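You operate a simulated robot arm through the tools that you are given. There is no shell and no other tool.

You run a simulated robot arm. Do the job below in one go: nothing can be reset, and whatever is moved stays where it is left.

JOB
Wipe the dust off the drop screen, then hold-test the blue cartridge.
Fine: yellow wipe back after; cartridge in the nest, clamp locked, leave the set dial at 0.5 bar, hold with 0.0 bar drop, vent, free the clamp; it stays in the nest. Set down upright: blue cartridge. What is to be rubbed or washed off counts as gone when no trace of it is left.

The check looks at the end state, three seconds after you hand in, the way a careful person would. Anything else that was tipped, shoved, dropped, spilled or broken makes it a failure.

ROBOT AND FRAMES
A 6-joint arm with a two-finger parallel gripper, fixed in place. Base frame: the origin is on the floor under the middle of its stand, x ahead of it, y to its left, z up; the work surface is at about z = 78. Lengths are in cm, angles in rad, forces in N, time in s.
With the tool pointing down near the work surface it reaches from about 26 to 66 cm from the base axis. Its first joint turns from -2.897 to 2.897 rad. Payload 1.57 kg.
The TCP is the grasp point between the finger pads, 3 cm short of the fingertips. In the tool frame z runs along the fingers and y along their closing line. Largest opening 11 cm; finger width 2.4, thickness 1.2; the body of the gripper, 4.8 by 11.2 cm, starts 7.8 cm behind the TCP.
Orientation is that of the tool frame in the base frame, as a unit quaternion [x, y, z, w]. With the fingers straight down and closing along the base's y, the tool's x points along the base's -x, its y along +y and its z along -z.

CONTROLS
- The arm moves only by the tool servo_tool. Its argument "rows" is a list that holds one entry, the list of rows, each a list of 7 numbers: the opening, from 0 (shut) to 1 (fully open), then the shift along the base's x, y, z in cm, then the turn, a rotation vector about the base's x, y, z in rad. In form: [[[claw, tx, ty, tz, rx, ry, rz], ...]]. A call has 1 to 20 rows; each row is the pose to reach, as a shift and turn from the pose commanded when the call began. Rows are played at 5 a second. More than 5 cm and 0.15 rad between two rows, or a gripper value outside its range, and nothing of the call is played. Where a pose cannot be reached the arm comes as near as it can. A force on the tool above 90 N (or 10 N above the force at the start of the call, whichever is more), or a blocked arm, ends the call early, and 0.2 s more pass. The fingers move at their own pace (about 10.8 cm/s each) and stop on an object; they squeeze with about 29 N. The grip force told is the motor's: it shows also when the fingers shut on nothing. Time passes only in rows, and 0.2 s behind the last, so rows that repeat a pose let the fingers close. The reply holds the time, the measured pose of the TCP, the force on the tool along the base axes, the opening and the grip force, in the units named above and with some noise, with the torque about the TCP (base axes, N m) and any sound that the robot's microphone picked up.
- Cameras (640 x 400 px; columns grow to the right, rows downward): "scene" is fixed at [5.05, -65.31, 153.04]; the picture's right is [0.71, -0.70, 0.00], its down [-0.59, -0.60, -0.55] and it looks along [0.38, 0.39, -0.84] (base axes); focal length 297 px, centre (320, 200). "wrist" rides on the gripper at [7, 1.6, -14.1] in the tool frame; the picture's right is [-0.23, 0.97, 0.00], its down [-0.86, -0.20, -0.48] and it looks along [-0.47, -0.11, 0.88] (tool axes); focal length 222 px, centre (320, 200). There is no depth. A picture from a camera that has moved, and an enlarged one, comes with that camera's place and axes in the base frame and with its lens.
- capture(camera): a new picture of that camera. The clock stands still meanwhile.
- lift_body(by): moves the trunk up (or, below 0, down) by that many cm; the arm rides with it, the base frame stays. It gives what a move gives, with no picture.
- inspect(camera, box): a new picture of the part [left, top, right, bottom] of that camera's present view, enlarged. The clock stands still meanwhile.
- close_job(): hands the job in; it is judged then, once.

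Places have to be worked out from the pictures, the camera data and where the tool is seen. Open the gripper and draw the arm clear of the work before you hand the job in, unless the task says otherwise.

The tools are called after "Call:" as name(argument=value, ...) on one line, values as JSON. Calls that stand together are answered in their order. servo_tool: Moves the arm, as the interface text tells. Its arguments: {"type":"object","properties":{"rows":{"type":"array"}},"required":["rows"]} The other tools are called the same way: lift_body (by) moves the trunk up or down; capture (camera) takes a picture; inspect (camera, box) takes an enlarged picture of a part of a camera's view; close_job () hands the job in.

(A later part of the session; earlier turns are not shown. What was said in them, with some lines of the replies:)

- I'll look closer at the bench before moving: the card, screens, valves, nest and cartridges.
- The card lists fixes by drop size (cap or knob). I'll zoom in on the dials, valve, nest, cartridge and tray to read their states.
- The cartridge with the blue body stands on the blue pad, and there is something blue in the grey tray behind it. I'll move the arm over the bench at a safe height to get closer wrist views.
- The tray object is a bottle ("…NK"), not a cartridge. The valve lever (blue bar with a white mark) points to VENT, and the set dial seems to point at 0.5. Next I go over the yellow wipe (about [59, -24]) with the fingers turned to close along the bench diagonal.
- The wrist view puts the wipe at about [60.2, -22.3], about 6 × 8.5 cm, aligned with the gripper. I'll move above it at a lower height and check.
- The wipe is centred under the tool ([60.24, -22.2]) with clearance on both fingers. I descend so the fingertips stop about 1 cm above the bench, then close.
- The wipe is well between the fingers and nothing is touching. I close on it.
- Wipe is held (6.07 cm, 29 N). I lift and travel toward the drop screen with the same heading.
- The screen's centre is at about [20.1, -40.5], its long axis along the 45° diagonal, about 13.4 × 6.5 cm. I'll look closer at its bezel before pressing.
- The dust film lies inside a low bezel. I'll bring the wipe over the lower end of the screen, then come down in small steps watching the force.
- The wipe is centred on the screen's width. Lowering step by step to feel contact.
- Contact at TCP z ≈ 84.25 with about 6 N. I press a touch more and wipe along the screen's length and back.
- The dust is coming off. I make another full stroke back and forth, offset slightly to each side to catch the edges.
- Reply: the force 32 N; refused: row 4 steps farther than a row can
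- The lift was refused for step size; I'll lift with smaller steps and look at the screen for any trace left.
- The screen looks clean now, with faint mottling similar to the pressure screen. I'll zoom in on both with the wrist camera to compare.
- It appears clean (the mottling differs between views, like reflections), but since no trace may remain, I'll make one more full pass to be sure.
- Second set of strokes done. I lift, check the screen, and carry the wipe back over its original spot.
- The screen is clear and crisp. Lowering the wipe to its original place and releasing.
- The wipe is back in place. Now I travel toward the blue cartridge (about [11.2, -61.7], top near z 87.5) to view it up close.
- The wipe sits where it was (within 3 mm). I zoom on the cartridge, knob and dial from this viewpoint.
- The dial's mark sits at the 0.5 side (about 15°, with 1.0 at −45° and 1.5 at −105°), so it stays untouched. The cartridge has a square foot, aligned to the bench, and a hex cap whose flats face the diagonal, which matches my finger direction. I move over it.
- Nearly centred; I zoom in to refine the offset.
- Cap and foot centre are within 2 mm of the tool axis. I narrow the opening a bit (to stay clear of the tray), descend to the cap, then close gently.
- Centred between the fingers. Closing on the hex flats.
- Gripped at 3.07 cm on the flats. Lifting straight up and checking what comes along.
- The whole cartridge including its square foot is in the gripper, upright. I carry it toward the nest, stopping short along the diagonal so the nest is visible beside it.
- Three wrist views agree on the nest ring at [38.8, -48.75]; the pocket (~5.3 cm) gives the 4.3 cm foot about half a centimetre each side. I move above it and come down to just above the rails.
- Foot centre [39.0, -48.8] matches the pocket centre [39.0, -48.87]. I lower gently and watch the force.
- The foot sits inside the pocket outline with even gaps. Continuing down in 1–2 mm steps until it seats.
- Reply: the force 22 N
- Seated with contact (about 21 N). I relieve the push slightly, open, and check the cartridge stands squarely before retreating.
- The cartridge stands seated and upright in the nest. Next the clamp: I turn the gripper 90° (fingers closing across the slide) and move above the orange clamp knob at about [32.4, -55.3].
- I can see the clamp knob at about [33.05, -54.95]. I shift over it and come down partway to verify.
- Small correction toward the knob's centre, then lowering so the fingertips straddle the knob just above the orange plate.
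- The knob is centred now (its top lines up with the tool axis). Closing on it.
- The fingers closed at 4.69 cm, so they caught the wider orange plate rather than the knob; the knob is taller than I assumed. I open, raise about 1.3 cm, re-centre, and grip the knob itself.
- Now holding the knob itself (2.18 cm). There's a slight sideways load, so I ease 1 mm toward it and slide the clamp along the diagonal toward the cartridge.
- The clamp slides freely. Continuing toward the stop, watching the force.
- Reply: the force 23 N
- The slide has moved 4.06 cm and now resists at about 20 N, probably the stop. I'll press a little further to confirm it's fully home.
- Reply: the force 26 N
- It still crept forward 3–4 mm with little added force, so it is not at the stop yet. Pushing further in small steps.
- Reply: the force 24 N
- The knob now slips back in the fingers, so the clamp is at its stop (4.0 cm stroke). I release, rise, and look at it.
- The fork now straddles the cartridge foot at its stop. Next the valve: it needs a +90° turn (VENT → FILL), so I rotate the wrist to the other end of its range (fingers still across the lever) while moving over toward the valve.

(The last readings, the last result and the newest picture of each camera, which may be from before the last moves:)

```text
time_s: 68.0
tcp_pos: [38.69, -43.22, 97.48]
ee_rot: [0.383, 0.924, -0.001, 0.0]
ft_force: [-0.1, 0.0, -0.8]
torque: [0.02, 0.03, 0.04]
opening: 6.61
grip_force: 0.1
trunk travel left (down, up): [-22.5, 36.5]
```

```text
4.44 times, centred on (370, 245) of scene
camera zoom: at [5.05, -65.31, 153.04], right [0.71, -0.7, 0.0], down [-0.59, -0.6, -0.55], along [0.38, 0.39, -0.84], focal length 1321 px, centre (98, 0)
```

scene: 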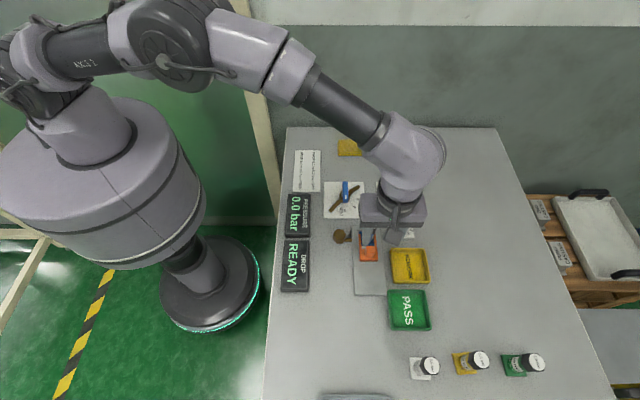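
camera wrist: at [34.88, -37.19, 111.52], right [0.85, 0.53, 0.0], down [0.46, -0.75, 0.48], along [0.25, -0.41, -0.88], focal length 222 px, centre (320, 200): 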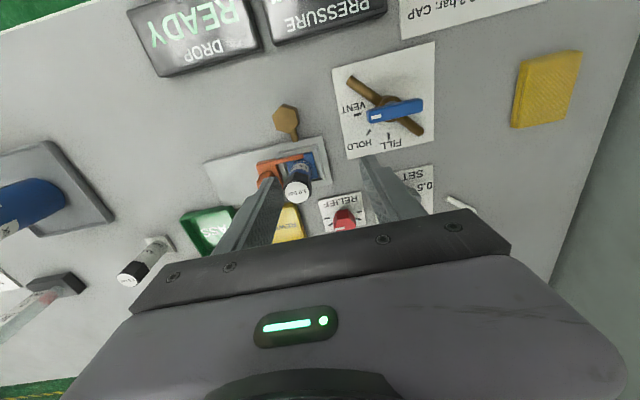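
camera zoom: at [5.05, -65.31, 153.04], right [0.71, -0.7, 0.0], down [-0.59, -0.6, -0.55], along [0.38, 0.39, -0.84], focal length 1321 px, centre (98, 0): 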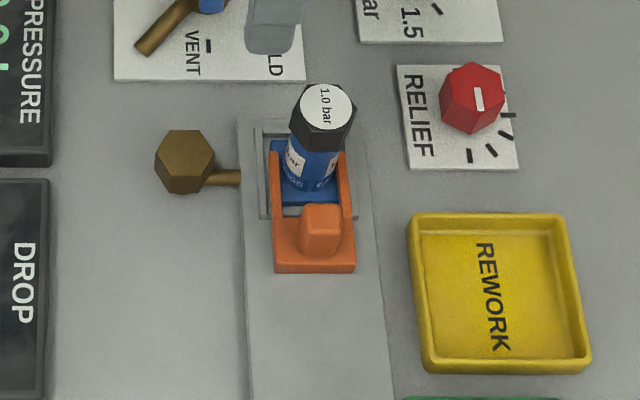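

The clamp is engaged with the arms over the foot. I zoom on the valve from this view to locate the pivot and lever precisely.

Call:
inspect(camera="wrist", box=[325, 35, 445, 165])

Call:
inspect(camera="wrist", box=[240, 90, 340, 210])

```text
3.08 times, centred on (385, 100) of wrist
camera zoom: at [34.88, -37.19, 111.52], right [0.85, 0.53, 0.0], down [0.46, -0.75, 0.48], along [0.25, -0.41, -0.88], focal length 684 px, centre (120, 508)
```

zoom: 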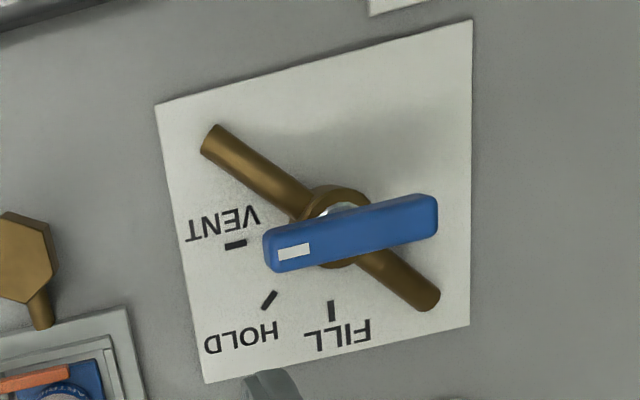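

```text
3.33 times, centred on (290, 150) of wrist
camera zoom: at [34.88, -37.19, 111.52], right [0.85, 0.53, 0.0], down [0.46, -0.75, 0.48], along [0.25, -0.41, -0.88], focal length 740 px, centre (420, 367)
```

zoom: 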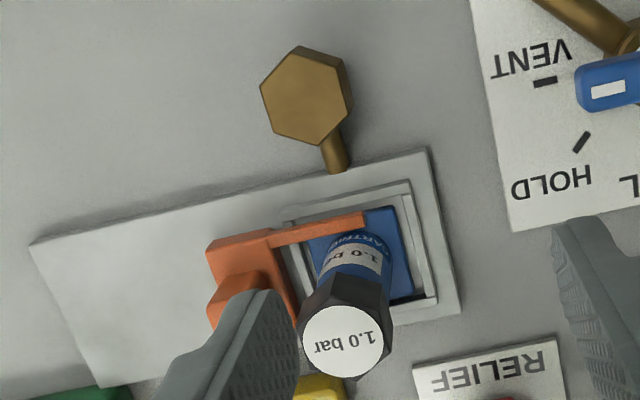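

The ticks give a pivot at [44.44, -35.35] with radius 4, and the lever (6.9 cm long, top near z 82) is centred on it. I move above it and turn another −90° so the fingers straddle the lever.

Call:
servo_tool(rows=[[[0.5, 0.5, 0.7, 0, 0, 0, -0.143], [0.5, 1, 1.5, 0, 0, 0, -0.286], [0.5, 1.6, 2.2, 0, 0, 0, -0.428], [0.5, 2.1, 2.9, 0, 0, 0, -0.571], [0.5, 2.6, 3.6, 0, 0, 0, -0.714], [0.5, 3.1, 4.4, 0, 0, 0, -0.857], [0.5, 3.7, 5.1, 0, 0, 0, -1.0], [0.5, 4.2, 5.8, 0, 0, 0, -1.142], [0.5, 4.7, 6.5, -0.5, 0, 0, -1.285], [0.5, 5.2, 7.3, -1.5, 0, 0, -1.428], [0.5, 5.77, 8, -2.6, 0, 0, -1.571], [0.5, 5.77, 8, -2.6, 0, 0, -1.571]]])

Call:
capture(camera="wrist")

Call:
inspect(camera="wrist", box=[240, 80, 400, 200])

```text
time_s: 70.6
tcp_pos: [44.41, -35.33, 95.02]
ee_rot: [0.925, 0.381, 0.0, 0.0]
ft_force: [0.4, -0.3, 0.4]
torque: [-0.03, -0.01, -0.03]
opening: 5.52
grip_force: 0.1
trunk travel left (down, up): [-22.5, 36.5]
```

```text
taken
camera wrist: at [50.55, -31.55, 108.98], right [0.53, -0.85, 0.0], down [-0.75, -0.46, 0.48], along [-0.41, -0.25, -0.88], focal length 222 px, centre (320, 200)
```

wrist: 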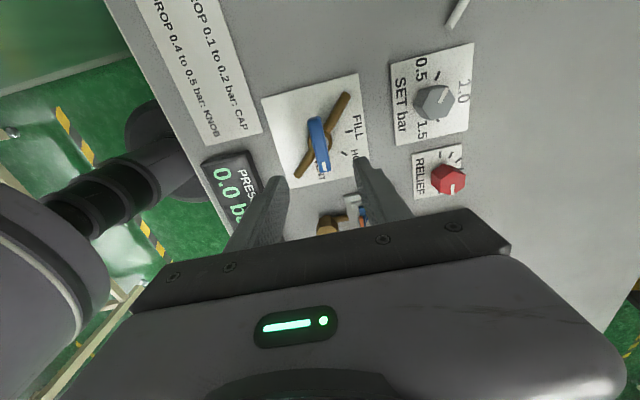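

```text
3.33 times, centred on (320, 140) of wrist
camera zoom: at [50.55, -31.55, 108.98], right [0.53, -0.85, 0.0], down [-0.75, -0.46, 0.48], along [-0.41, -0.25, -0.88], focal length 740 px, centre (320, 400)
```

zoom: 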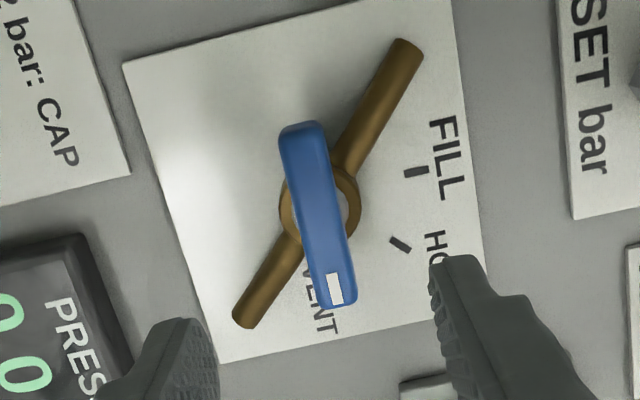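

Aligned with the lever. I descend to just above it and check heights.

Call:
servo_tool(rows=[[[0.4, 0, 0, -3, 0, 0, 0], [0.4, 0, 0, -6, 0, 0, 0], [0.4, 0, 0, -8.5, 0, 0, 0], [0.4, 0, 0, -8.5, 0, 0, 0]]])

Call:
inspect(camera="wrist", box=[220, 100, 420, 240])

Call:
inspect(camera="scene", box=[310, 140, 400, 230])

```text
time_s: 71.6
tcp_pos: [44.62, -35.34, 86.63]
ee_rot: [0.924, 0.382, 0.0, -0.001]
ft_force: [-0.1, 0.3, -0.4]
torque: [0.01, -0.01, 0.01]
opening: 4.39
grip_force: 0.1
trunk travel left (down, up): [-22.5, 36.5]
```

```text
2.86 times, centred on (320, 170) of wrist
camera zoom: at [50.6, -31.52, 100.6], right [0.53, -0.85, 0.0], down [-0.75, -0.46, 0.48], along [-0.41, -0.25, -0.88], focal length 635 px, centre (320, 286)
```

zoom: 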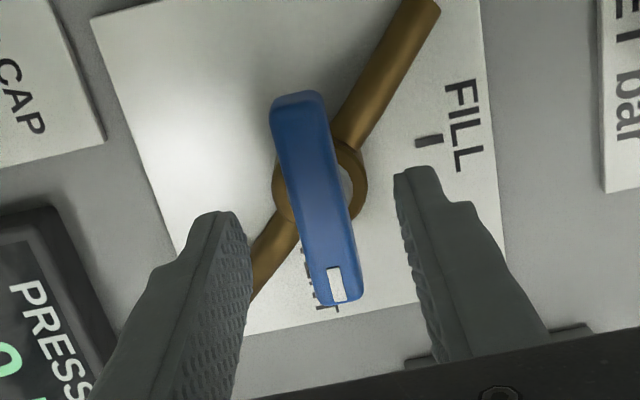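

```text
4.44 times, centred on (355, 185) of scene
camera zoom: at [5.05, -65.31, 153.04], right [0.71, -0.7, 0.0], down [-0.59, -0.6, -0.55], along [0.38, 0.39, -0.84], focal length 1321 px, centre (164, 267)
```

zoom: 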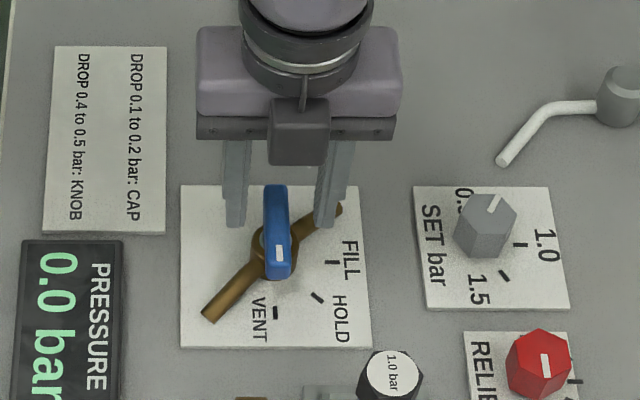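

Lever top is near z 81.7. I lower the fingertips to about z 80.9 on either side of the lever and close.

Call:
servo_tool(rows=[[[0.4, 0, 0, -1.5, 0, 0, 0], [0.4, 0, 0, -2.6, 0, 0, 0], [0.4, 0, 0, -2.6, 0, 0, 0], [0.25, 0, 0, -2.6, 0, 0, 0], [0.1, 0, 0, -2.6, 0, 0, 0], [0, 0, 0, -2.6, 0, 0, 0], [0, 0, 0, -2.6, 0, 0, 0], [0, 0, 0, -2.6, 0, 0, 0]]])

Call:
inspect(camera="wrist", box=[220, 100, 420, 240])

```text
time_s: 73.4
tcp_pos: [44.51, -35.36, 83.99]
ee_rot: [0.924, 0.383, 0.001, 0.001]
ft_force: [-2.9, 1.7, -2.6]
torque: [0.17, -0.15, -0.03]
opening: 1.6
grip_force: 31.8
trunk travel left (down, up): [-22.5, 36.5]
```

```text
2.86 times, centred on (320, 170) of wrist
camera zoom: at [50.57, -31.55, 98.0], right [0.53, -0.85, 0.0], down [-0.75, -0.46, 0.48], along [-0.41, -0.25, -0.88], focal length 635 px, centre (320, 286)
```

zoom: 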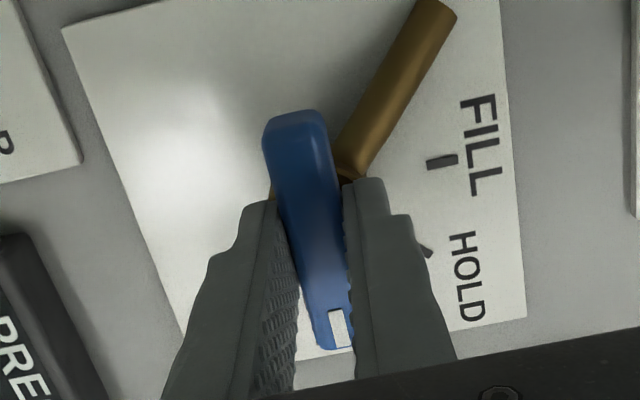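

Lever held (1.6 cm). Turning it +90° to FILL.

Call:
servo_tool(rows=[[[0, 0, 0, 0, 0, 0, 0.131], [0, 0, 0, 0, 0, 0, 0.262], [0, 0, 0, 0, 0, 0, 0.393], [0, 0, 0, 0, 0, 0, 0.524], [0, 0, 0, 0, 0, 0, 0.654], [0, 0, 0, 0, 0, 0, 0.785], [0, 0, 0, 0, 0, 0, 0.916], [0, 0, 0, 0, 0, 0, 1.047], [0, 0, 0, 0, 0, 0, 1.178], [0, 0, 0, 0, 0, 0, 1.309], [0, 0, 0, 0, 0, 0, 1.44], [0, 0, 0, 0, 0, 0, 1.571], [0, 0, 0, 0, 0, 0, 1.571]]])

Call:
capture(camera="scene")

Call:
inspect(camera="scene", box=[275, 180, 415, 300])

Call:
inspect(camera="wrist", box=[220, 100, 420, 240])

```text
time_s: 76.2
tcp_pos: [44.46, -35.4, 83.89]
ee_rot: [0.381, 0.925, 0.0, 0.001]
ft_force: [12.7, -8.5, 19.0]
torque: [-0.24, -0.37, -0.04]
opening: 1.6
grip_force: 31.4
trunk travel left (down, up): [-22.5, 36.5]
```

```text
taken
```

scene: 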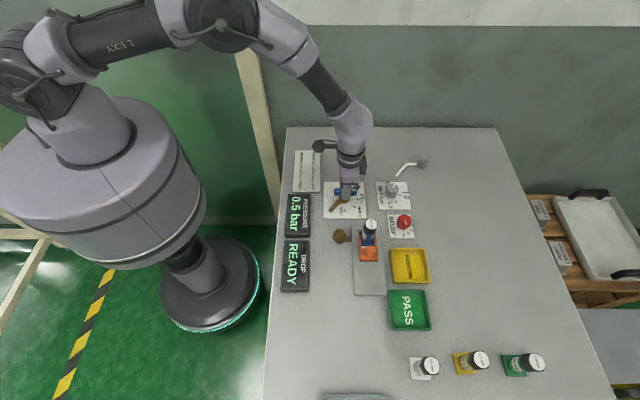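

```text
3.33 times, centred on (345, 240) of scene
camera zoom: at [5.05, -65.31, 153.04], right [0.71, -0.7, 0.0], down [-0.59, -0.6, -0.55], along [0.38, 0.39, -0.84], focal length 990 px, centre (237, 67)
```

zoom: 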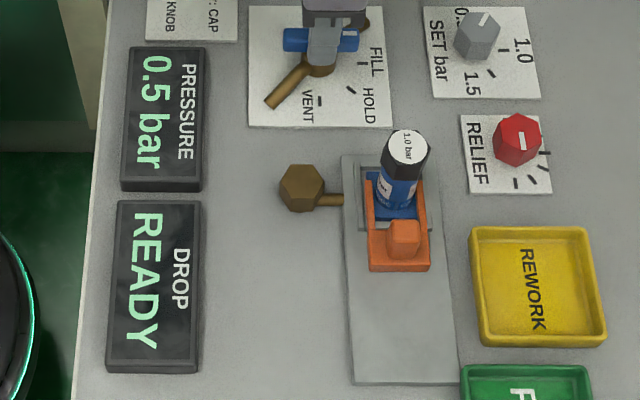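

```text
2.86 times, centred on (320, 170) of wrist
camera zoom: at [40.7, -29.22, 97.96], right [0.85, 0.53, 0.0], down [0.46, -0.74, 0.48], along [0.26, -0.41, -0.88], focal length 635 px, centre (320, 286)
```

zoom: 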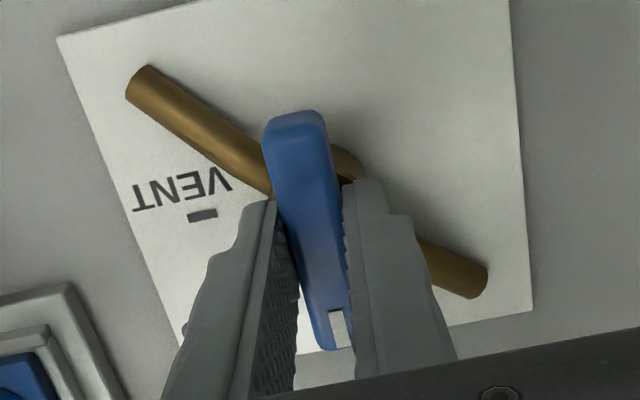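

Pressure shows 0.5 bar, confirming the dial is at 0.5. Now turning the lever back −45° to HOLD.

Call:
servo_tool(rows=[[[0, 0, 0, 0.05, 0, 0, 0], [0, 0, 0, 0.05, 0, 0, 0], [0, 0, 0, 0.05, 0, 0, -0.131], [0, 0, 0, 0.05, 0, 0, -0.262], [0, 0, 0, 0.05, 0, 0, -0.393], [0, 0, 0, 0.05, 0, 0, -0.524], [0, 0, 0, 0.05, 0, 0, -0.654], [0, 0, 0, 0.05, 0, 0, -0.785], [0, 0, 0, 0.05, 0, 0, -0.785]]])

Call:
inspect(camera="scene", box=[275, 180, 415, 300])

Call:
inspect(camera="wrist", box=[220, 100, 420, 240])

```text
time_s: 78.2
tcp_pos: [44.52, -35.28, 84.02]
ee_rot: [0.708, 0.707, 0.0, 0.0]
ft_force: [18.0, 6.6, 20.4]
torque: [0.95, -0.4, -0.09]
opening: 1.57
grip_force: 31.7
trunk travel left (down, up): [-22.5, 36.5]
```

```text
3.33 times, centred on (345, 240) of scene
camera zoom: at [5.05, -65.31, 153.04], right [0.71, -0.7, 0.0], down [-0.59, -0.6, -0.55], along [0.38, 0.39, -0.84], focal length 990 px, centre (237, 67)
```

zoom: 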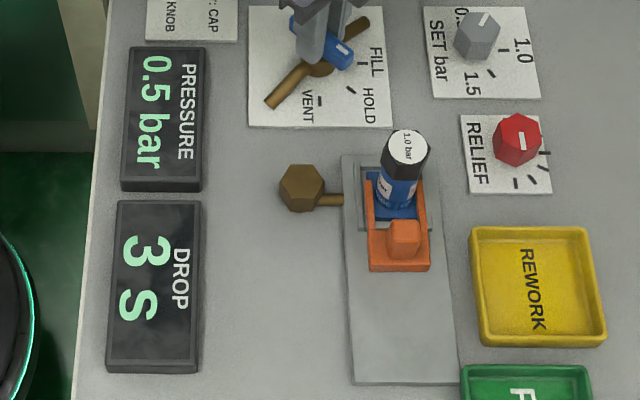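

```text
2.86 times, centred on (320, 170) of wrist
camera zoom: at [46.14, -28.23, 97.97], right [0.97, -0.23, 0.0], down [-0.2, -0.85, 0.48], along [-0.11, -0.47, -0.88], focal length 635 px, centre (320, 286)
```

zoom: 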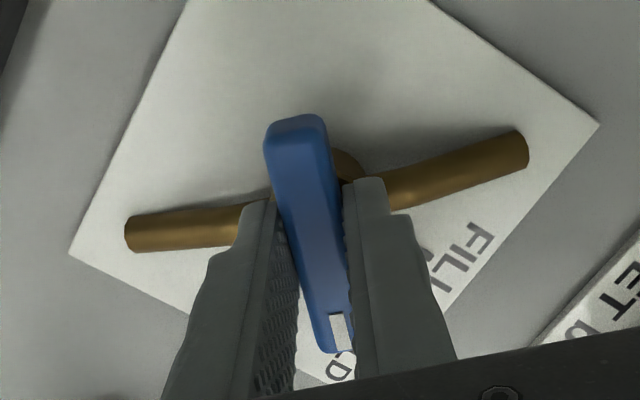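

HOLD is set; the drop screen shows a countdown (3 s). I wait in place about 4 seconds.

Call:
servo_tool(rows=[[[0, 0, 0, 0, 0, 0, 0], [0, 0, 0, 0, 0, 0, 0], [0, 0, 0, 0, 0, 0, 0], [0, 0, 0, 0, 0, 0, 0], [0, 0, 0, 0, 0, 0, 0], [0, 0, 0, 0, 0, 0, 0], [0, 0, 0, 0, 0, 0, 0], [0, 0, 0, 0, 0, 0, 0], [0, 0, 0, 0, 0, 0, 0], [0, 0, 0, 0, 0, 0, 0], [0, 0, 0, 0, 0, 0, 0], [0, 0, 0, 0, 0, 0, 0], [0, 0, 0, 0, 0, 0, 0], [0, 0, 0, 0, 0, 0, 0], [0, 0, 0, 0, 0, 0, 0], [0, 0, 0, 0, 0, 0, 0], [0, 0, 0, 0, 0, 0, 0], [0, 0, 0, 0, 0, 0, 0], [0, 0, 0, 0, 0, 0, 0], [0, 0, 0, 0, 0, 0, 0]]])

Call:
inspect(camera="scene", box=[275, 180, 415, 300])

```text
time_s: 82.4
tcp_pos: [44.54, -35.23, 83.96]
ee_rot: [0.707, 0.708, 0.0, 0.001]
ft_force: [17.9, 12.3, 16.6]
torque: [0.33, -0.39, 0.11]
opening: 1.6
grip_force: 32.0
trunk travel left (down, up): [-22.5, 36.5]
```

```text
3.33 times, centred on (345, 240) of scene
camera zoom: at [5.05, -65.31, 153.04], right [0.71, -0.7, 0.0], down [-0.59, -0.6, -0.55], along [0.38, 0.39, -0.84], focal length 990 px, centre (237, 67)
```

zoom: 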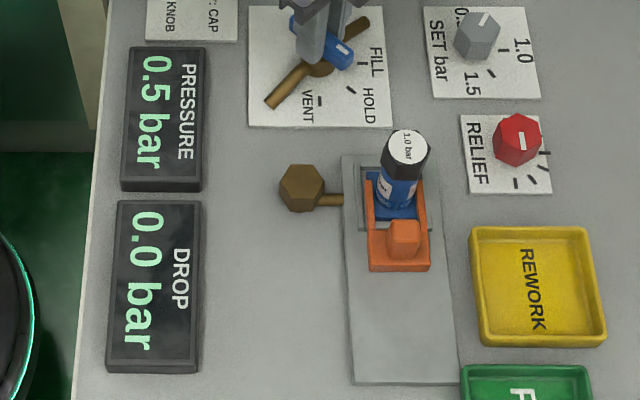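

The drop screen reads 0.0 bar with pressure 0.5 bar. I'll zoom in and wait a bit more to make sure the reading is final.

Call:
servo_tool(rows=[[[0, 0, 0, 0, 0, 0, 0], [0, 0, 0, 0, 0, 0, 0], [0, 0, 0, 0, 0, 0, 0], [0, 0, 0, 0, 0, 0, 0], [0, 0, 0, 0, 0, 0, 0], [0, 0, 0, 0, 0, 0, 0], [0, 0, 0, 0, 0, 0, 0], [0, 0, 0, 0, 0, 0, 0], [0, 0, 0, 0, 0, 0, 0], [0, 0, 0, 0, 0, 0, 0], [0, 0, 0, 0, 0, 0, 0], [0, 0, 0, 0, 0, 0, 0]]])

Call:
inspect(camera="scene", box=[275, 185, 335, 300])

Call:
inspect(camera="scene", box=[330, 200, 410, 290])

```text
time_s: 85.0
tcp_pos: [44.59, -35.27, 83.98]
ee_rot: [0.707, 0.707, -0.001, 0.0]
ft_force: [17.2, 12.7, 15.0]
torque: [0.38, -0.41, 0.13]
opening: 1.6
grip_force: 31.4
trunk travel left (down, up): [-22.5, 36.5]
```

```text
3.48 times, centred on (305, 242) of scene
camera zoom: at [5.05, -65.31, 153.04], right [0.71, -0.7, 0.0], down [-0.59, -0.6, -0.55], along [0.38, 0.39, -0.84], focal length 1034 px, centre (372, 52)
```

zoom: 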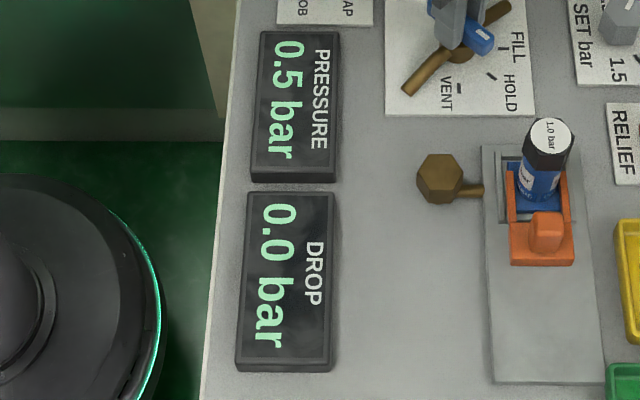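

```text
4.44 times, centred on (370, 245) of scene
camera zoom: at [5.05, -65.31, 153.04], right [0.71, -0.7, 0.0], down [-0.59, -0.6, -0.55], along [0.38, 0.39, -0.84], focal length 1321 px, centre (98, 0)
```

zoom: 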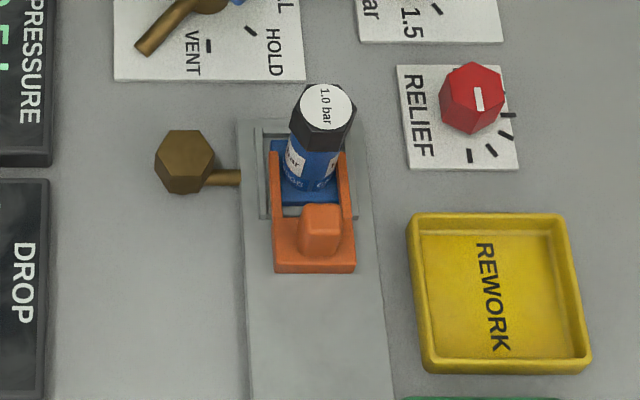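

Hold passed: 0.0 bar drop, steady. Now venting by turning the lever a further −45° to VENT.

Call:
servo_tool(rows=[[[0, 0, 0, 0, 0, 0, -0.131], [0, 0, 0, 0, 0, 0, -0.262], [0, 0, 0, 0, 0, 0, -0.393], [0, 0, 0, 0, 0, 0, -0.524], [0, 0, 0, 0, 0, 0, -0.654], [0, 0, 0, 0, 0, 0, -0.785], [0, 0, 0, 0, 0, 0, -0.785], [0, 0, 0, 0, 0, 0, -0.785]]])

Call:
inspect(camera="scene", box=[275, 180, 415, 300])

Call:
inspect(camera="wrist", box=[220, 100, 420, 240])

```text
time_s: 86.8
tcp_pos: [44.62, -35.23, 84.08]
ee_rot: [0.924, 0.383, 0.0, 0.001]
ft_force: [18.5, 4.5, 6.1]
torque: [-0.3, -0.1, 0.03]
opening: 1.59
grip_force: 31.0
trunk travel left (down, up): [-22.5, 36.5]
```

```text
3.33 times, centred on (345, 240) of scene
camera zoom: at [5.05, -65.31, 153.04], right [0.71, -0.7, 0.0], down [-0.59, -0.6, -0.55], along [0.38, 0.39, -0.84], focal length 990 px, centre (237, 67)
```

zoom: 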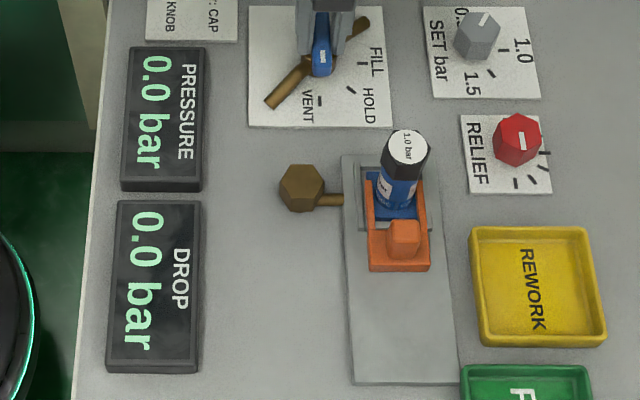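

```text
2.86 times, centred on (320, 170) of wrist
camera zoom: at [50.62, -31.49, 97.97], right [0.53, -0.85, 0.0], down [-0.74, -0.46, 0.48], along [-0.41, -0.25, -0.88], focal length 635 px, centre (320, 286)
```

zoom: 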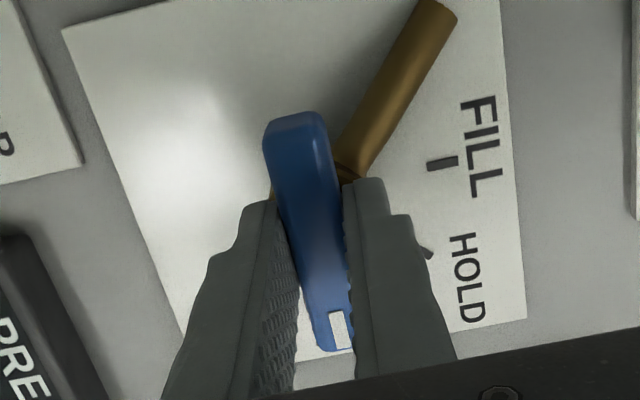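

Pressure back to 0.0 bar, lever at VENT, drop still 0.0. I release the lever, rise, and move over the clamp knob (fingers already across the slide).

Call:
servo_tool(rows=[[[0.2, 0, 0, 0, 0, 0, 0], [0.4, 0, 0, 0, 0, 0, 0], [0.4, 0, 0, 0, 0, 0, 0], [0.4, 0, 0, 4, 0, 0, 0], [0.4, 0, 0, 8.5, 0, 0, 0], [0.45, 0, 0, 13, 0, 0, 0], [0.45, -2, -3.8, 13, 0, 0, 0], [0.45, -4, -7.6, 13, 0, 0, 0], [0.45, -6, -11.4, 13, 0, 0, 0], [0.45, -8, -15.2, 13, 0, 0, 0], [0.45, -8.9, -16.9, 13, 0, 0, 0], [0.45, -8.9, -16.9, 13, 0, 0, 0]]])

Call:
inspect(camera="wrist", box=[240, 80, 400, 200])

Call:
inspect(camera="scene", box=[275, 180, 415, 300])

```text
time_s: 89.4
tcp_pos: [35.59, -52.07, 96.99]
ee_rot: [0.924, 0.383, 0.0, 0.0]
ft_force: [-0.2, 0.2, -0.1]
torque: [-0.01, -0.01, -0.01]
opening: 4.96
grip_force: 0.0
trunk travel left (down, up): [-22.5, 36.5]
```

```text
3.33 times, centred on (320, 140) of wrist
camera zoom: at [41.55, -48.34, 110.99], right [0.53, -0.85, 0.0], down [-0.75, -0.46, 0.48], along [-0.41, -0.25, -0.88], focal length 740 px, centre (320, 400)
```

zoom: 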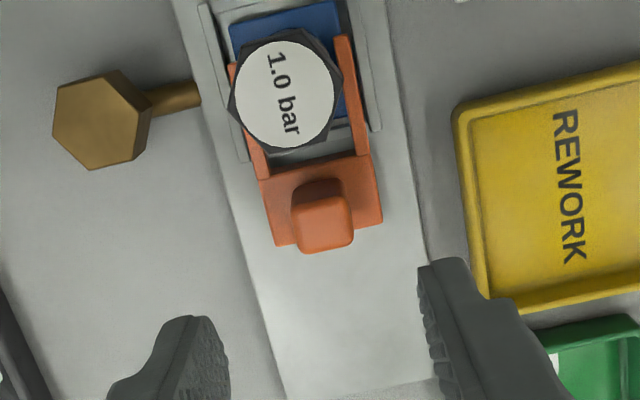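

```text
3.33 times, centred on (345, 240) of scene
camera zoom: at [5.05, -65.31, 153.04], right [0.71, -0.7, 0.0], down [-0.59, -0.6, -0.55], along [0.38, 0.39, -0.84], focal length 990 px, centre (237, 67)
```

zoom: 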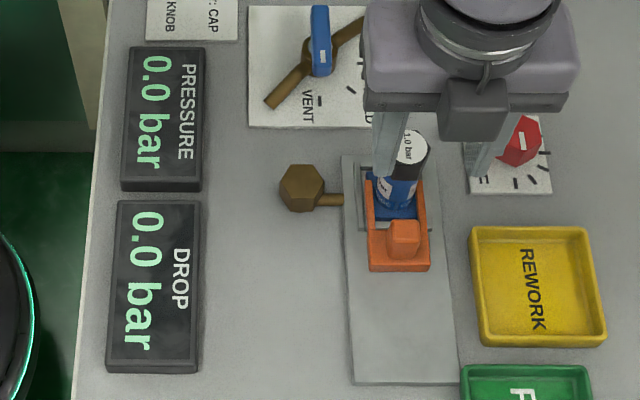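

The knob shows at about [35.2, -52.45]. I go down to the same grip height as before, straddling it, and check before closing.

Call:
servo_tool(rows=[[[0.45, -0.28, -0.2, -4, 0, 0, 0], [0.45, -0.28, -0.2, -8, 0, 0, 0], [0.45, -0.28, -0.2, -11, 0, 0, 0], [0.45, -0.28, -0.2, -12.35, 0, 0, 0], [0.45, -0.28, -0.2, -12.35, 0, 0, 0]]])

Call:
inspect(camera="wrist", box=[220, 100, 420, 240])

```text
time_s: 90.6
tcp_pos: [35.32, -52.55, 84.43]
ee_rot: [0.924, 0.384, 0.0, 0.001]
ft_force: [-0.4, 0.1, 0.2]
torque: [-0.01, 0.01, 0.0]
opening: 4.94
grip_force: 0.1
trunk travel left (down, up): [-22.5, 36.5]
```

```text
2.86 times, centred on (320, 170) of wrist
camera zoom: at [41.28, -48.69, 98.49], right [0.53, -0.85, 0.0], down [-0.75, -0.46, 0.48], along [-0.41, -0.25, -0.88], focal length 635 px, centre (320, 286)
```

zoom: 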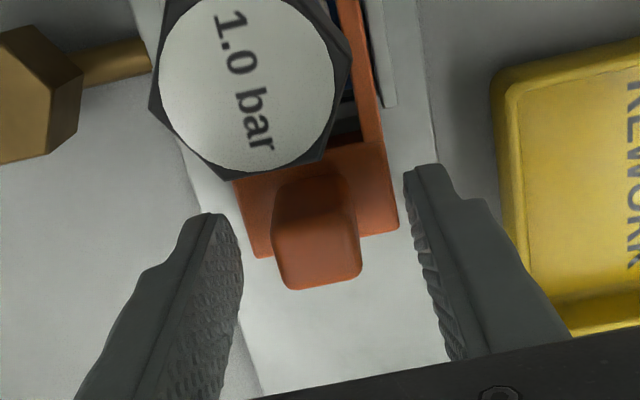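

The knob is between the fingers. Closing.

Call:
servo_tool(rows=[[[0.3, 0, 0, 0, 0, 0, 0], [0.2, 0, 0, 0, 0, 0, 0], [0, 0, 0, 0, 0, 0, 0], [0, 0, 0, 0, 0, 0, 0], [0, 0, 0, 0, 0, 0, 0]]])

```text
time_s: 91.8
tcp_pos: [35.19, -52.54, 84.43]
ee_rot: [0.923, 0.384, -0.001, 0.0]
ft_force: [-3.9, 4.1, -2.6]
torque: [0.12, 0.0, -0.01]
opening: 2.15
grip_force: 34.4
trunk travel left (down, up): [-22.5, 36.5]
```

Holding the knob (2.15 cm). Sliding it back along the diagonal to its free position.

Call:
servo_tool(rows=[[[0, -0.3, -0.3, 0, 0, 0, 0], [0, -0.6, -0.6, 0, 0, 0, 0], [0, -0.9, -0.9, 0, 0, 0, 0], [0, -1.2, -1.2, 0, 0, 0, 0], [0, -1.5, -1.5, 0, 0, 0, 0], [0, -1.8, -1.8, 0, 0, 0, 0], [0, -2.1, -2.1, 0, 0, 0, 0], [0, -2.4, -2.4, 0, 0, 0, 0], [0, -2.7, -2.7, 0, 0, 0, 0], [0, -2.85, -2.85, 0, 0, 0, 0], [0, -2.85, -2.85, 0, 0, 0, 0]]])

Call:
inspect(camera="wrist", box=[220, 80, 420, 220])

Call:
inspect(camera="scene", box=[320, 190, 420, 300])

```text
time_s: 94.2
tcp_pos: [32.24, -55.24, 84.5]
ee_rot: [0.923, 0.384, 0.0, -0.001]
ft_force: [-8.5, 11.2, -23.8]
torque: [-0.07, 0.08, 0.01]
opening: 2.14
grip_force: 34.7
trunk travel left (down, up): [-22.5, 36.5]
```

```text
2.86 times, centred on (320, 150) of wrist
camera zoom: at [38.42, -51.52, 98.51], right [0.53, -0.85, 0.0], down [-0.74, -0.47, 0.48], along [-0.41, -0.25, -0.88], focal length 635 px, centre (320, 343)
```

zoom: 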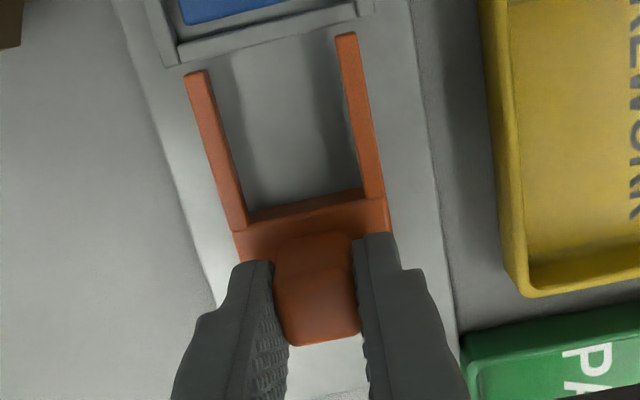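

```text
3.64 times, centred on (370, 245) of scene
camera zoom: at [5.05, -65.31, 153.04], right [0.71, -0.7, 0.0], down [-0.59, -0.6, -0.55], along [0.38, 0.39, -0.84], focal length 1081 px, centre (138, 36)
```

zoom: 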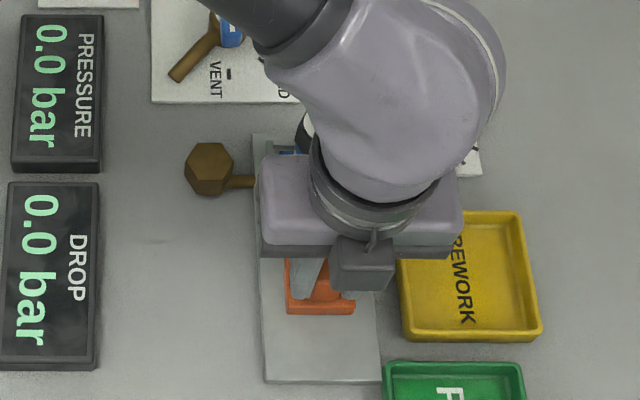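

The clamp is back at its original free position. I release the knob, rise clear and check everything.

Call:
servo_tool(rows=[[[0.2, 0, 0, 0, 0, 0, 0], [0.4, 0, 0, 0, 0, 0, 0], [0.45, 0, 0, 0, 0, 0, 0], [0.45, 0, 0, 3, 0, 0, 0], [0.45, 0, 0, 7, 0, 0, 0], [0.45, 0, 0, 11, 0, 0, 0], [0.45, 0, 0, 15, 0, 0, 0], [0.45, -3, 3, 17, 0, 0, 0], [0.45, -6, 6, 17, 0, 0, 0], [0.45, -8, 9, 17, 0, 0, 0], [0.45, -8, 9, 17, 0, 0, 0]]])

Call:
capture(camera="scene")

Call:
inspect(camera="scene", box=[320, 190, 420, 300])

Call:
capture(camera="wrist")

```text
time_s: 96.6
tcp_pos: [24.5, -46.18, 101.76]
ee_rot: [0.924, 0.383, 0.0, 0.0]
ft_force: [0.1, 0.0, 0.2]
torque: [0.04, 0.02, 0.0]
opening: 4.98
grip_force: 0.1
trunk travel left (down, up): [-22.5, 36.5]
```

```text
taken
```

scene: 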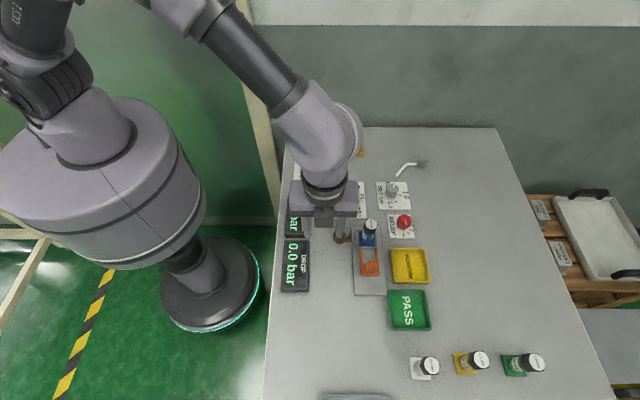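

```text
3.64 times, centred on (370, 245) of scene
camera zoom: at [5.05, -65.31, 153.04], right [0.71, -0.7, 0.0], down [-0.59, -0.6, -0.55], along [0.38, 0.39, -0.84], focal length 1081 px, centre (138, 36)
```

zoom: 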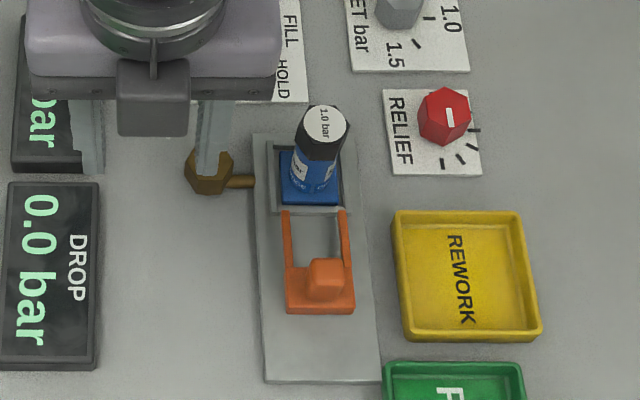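

```text
taken
camera wrist: at [30.52, -42.38, 115.69], right [0.53, -0.85, 0.0], down [-0.75, -0.46, 0.48], along [-0.41, -0.25, -0.88], focal length 222 px, centre (320, 200)
```

wrist: 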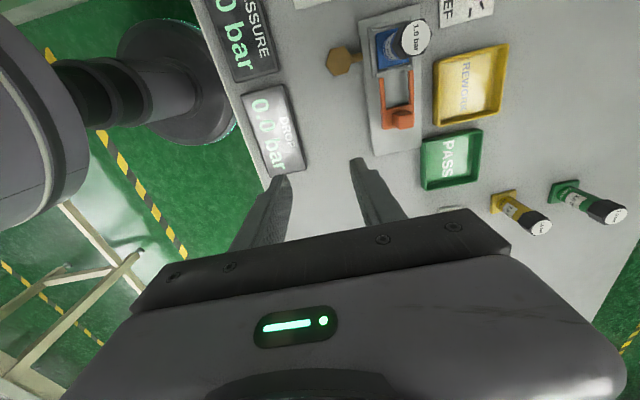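

The clamp is open, the cartridge stands upright in the nest. I check the screen for leftover dust from this angle, and then draw the arm fully clear.

Call:
inspect(camera="wrist", box=[220, 20, 320, 190])

Call:
servo_tool(rows=[[[0.6, -0.5, 1, 0.8, 0, 0, 0.14], [0.7, -1, 2, 1.6, 0, 0, 0.28], [0.8, -1, 4, 2.4, 0, 0, 0.42], [0.9, -1, 6, 3.2, 0, 0, 0.56], [1, 0, 8, 4, 0, 0, 0.7], [1, 1, 10, 5, 0, 0, 0.84], [1, 2, 12, 6, 0, 0, 0.98], [1, 3, 14, 7, 0, 0, 1.12], [1, 4, 16, 8, 0, 0, 1.26], [1, 5, 18, 9, 0, 0, 1.4], [1, 6, 20, 9, 0, 0, 1.54], [1, 7, 21, 9, 0, 0, 1.68], [1, 8, 21.5, 9, 0, 0, 1.82], [1, 8.5, 21.5, 9, 0, 0, 1.96], [1, 9, 21.5, 9, 0, 0, 2.1], [1, 9, 21.5, 9, 0, 0, 2.24], [1, 9, 21.5, 9, 0, 0, 2.356], [1, 9, 21.5, 9, 0, 0, 2.356]]])

Call:
capture(camera="scene")

Call:
inspect(camera="scene", box=[270, 120, 450, 232])

Call:
inspect(camera="scene", box=[270, 220, 450, 332])

```text
2.35 times, centred on (270, 105) of wrist
camera zoom: at [30.52, -42.38, 115.69], right [0.53, -0.85, 0.0], down [-0.75, -0.46, 0.48], along [-0.41, -0.25, -0.88], focal length 523 px, centre (438, 424)
```

zoom: 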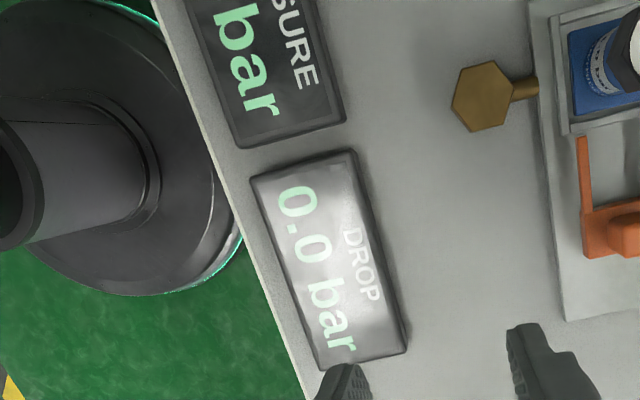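

```text
time_s: 100.4
tcp_pos: [33.49, -24.89, 110.55]
ee_rot: [0.0, 1.0, 0.0, 0.0]
ft_force: [-0.4, 0.1, 0.1]
torque: [0.01, 0.01, 0.0]
opening: 11.01
grip_force: 0.1
trunk travel left (down, up): [-22.5, 36.5]
```

```text
taken
```

scene: 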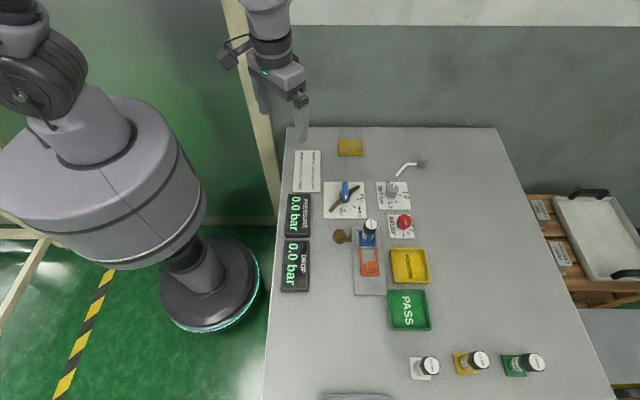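

```text
3.56 times, centred on (360, 176) of scene
camera zoom: at [5.05, -65.31, 153.04], right [0.71, -0.7, 0.0], down [-0.59, -0.6, -0.55], along [0.38, 0.39, -0.84], focal length 1057 px, centre (178, 285)
```

zoom: 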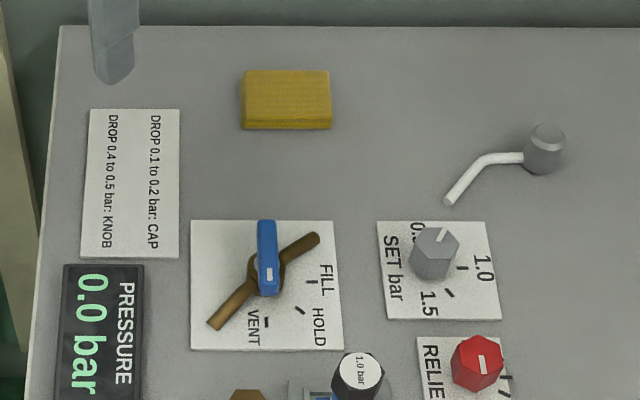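

```text
3.56 times, centred on (360, 276) of scene
camera zoom: at [5.05, -65.31, 153.04], right [0.71, -0.7, 0.0], down [-0.59, -0.6, -0.55], along [0.38, 0.39, -0.84], focal length 1057 px, centre (178, -70)
```

zoom: 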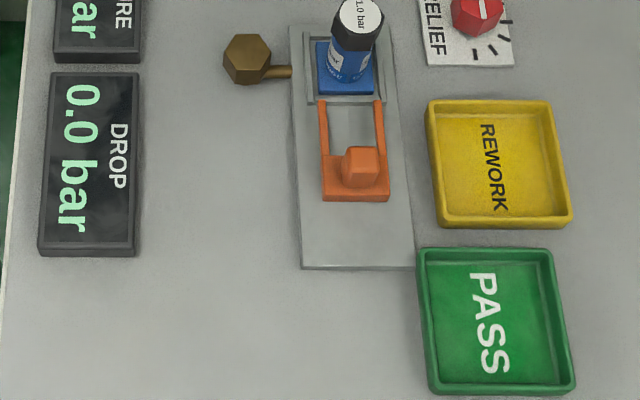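

Everything matches the job: the screen is clean (the glare was a reflection) and reads 0.0 bar, and the wipe is back. The valve is at VENT, pressure is 0.0 and the dial is still at 0.5. The clamp is free, the cartridge is upright in the nest, and the arm is clear with the gripper open. Handing in.

Call:
close_job()

```text
The job is handed in.
```

The drop screen is wiped clean and the blue cartridge passed its hold test with a 0.0 bar drop. The job is handed in, and I don't have the result of the check yet.

- **Wipe:** The yellow wipe is back in its place, within about 3 mm. I made extra passes over the screen, and the last pictures show no dust on it.
- **Hold test:** I seated the cartridge in the nest and slid the clamp to its stop. Pressure filled to 0.5 bar, and the drop stayed at 0.0 bar through the countdown and a few seconds after.
- **Set dial:** I left it at 0.5 bar as the job says, although the cartridge is labelled 1.0 bar.
- **End state:** The valve is at VENT with pressure at 0.0 bar. The clamp is back in its free position, and the cartridge stands upright in the nest. The arm is drawn clear with the gripper open, and nothing else looked moved in the last pictures.
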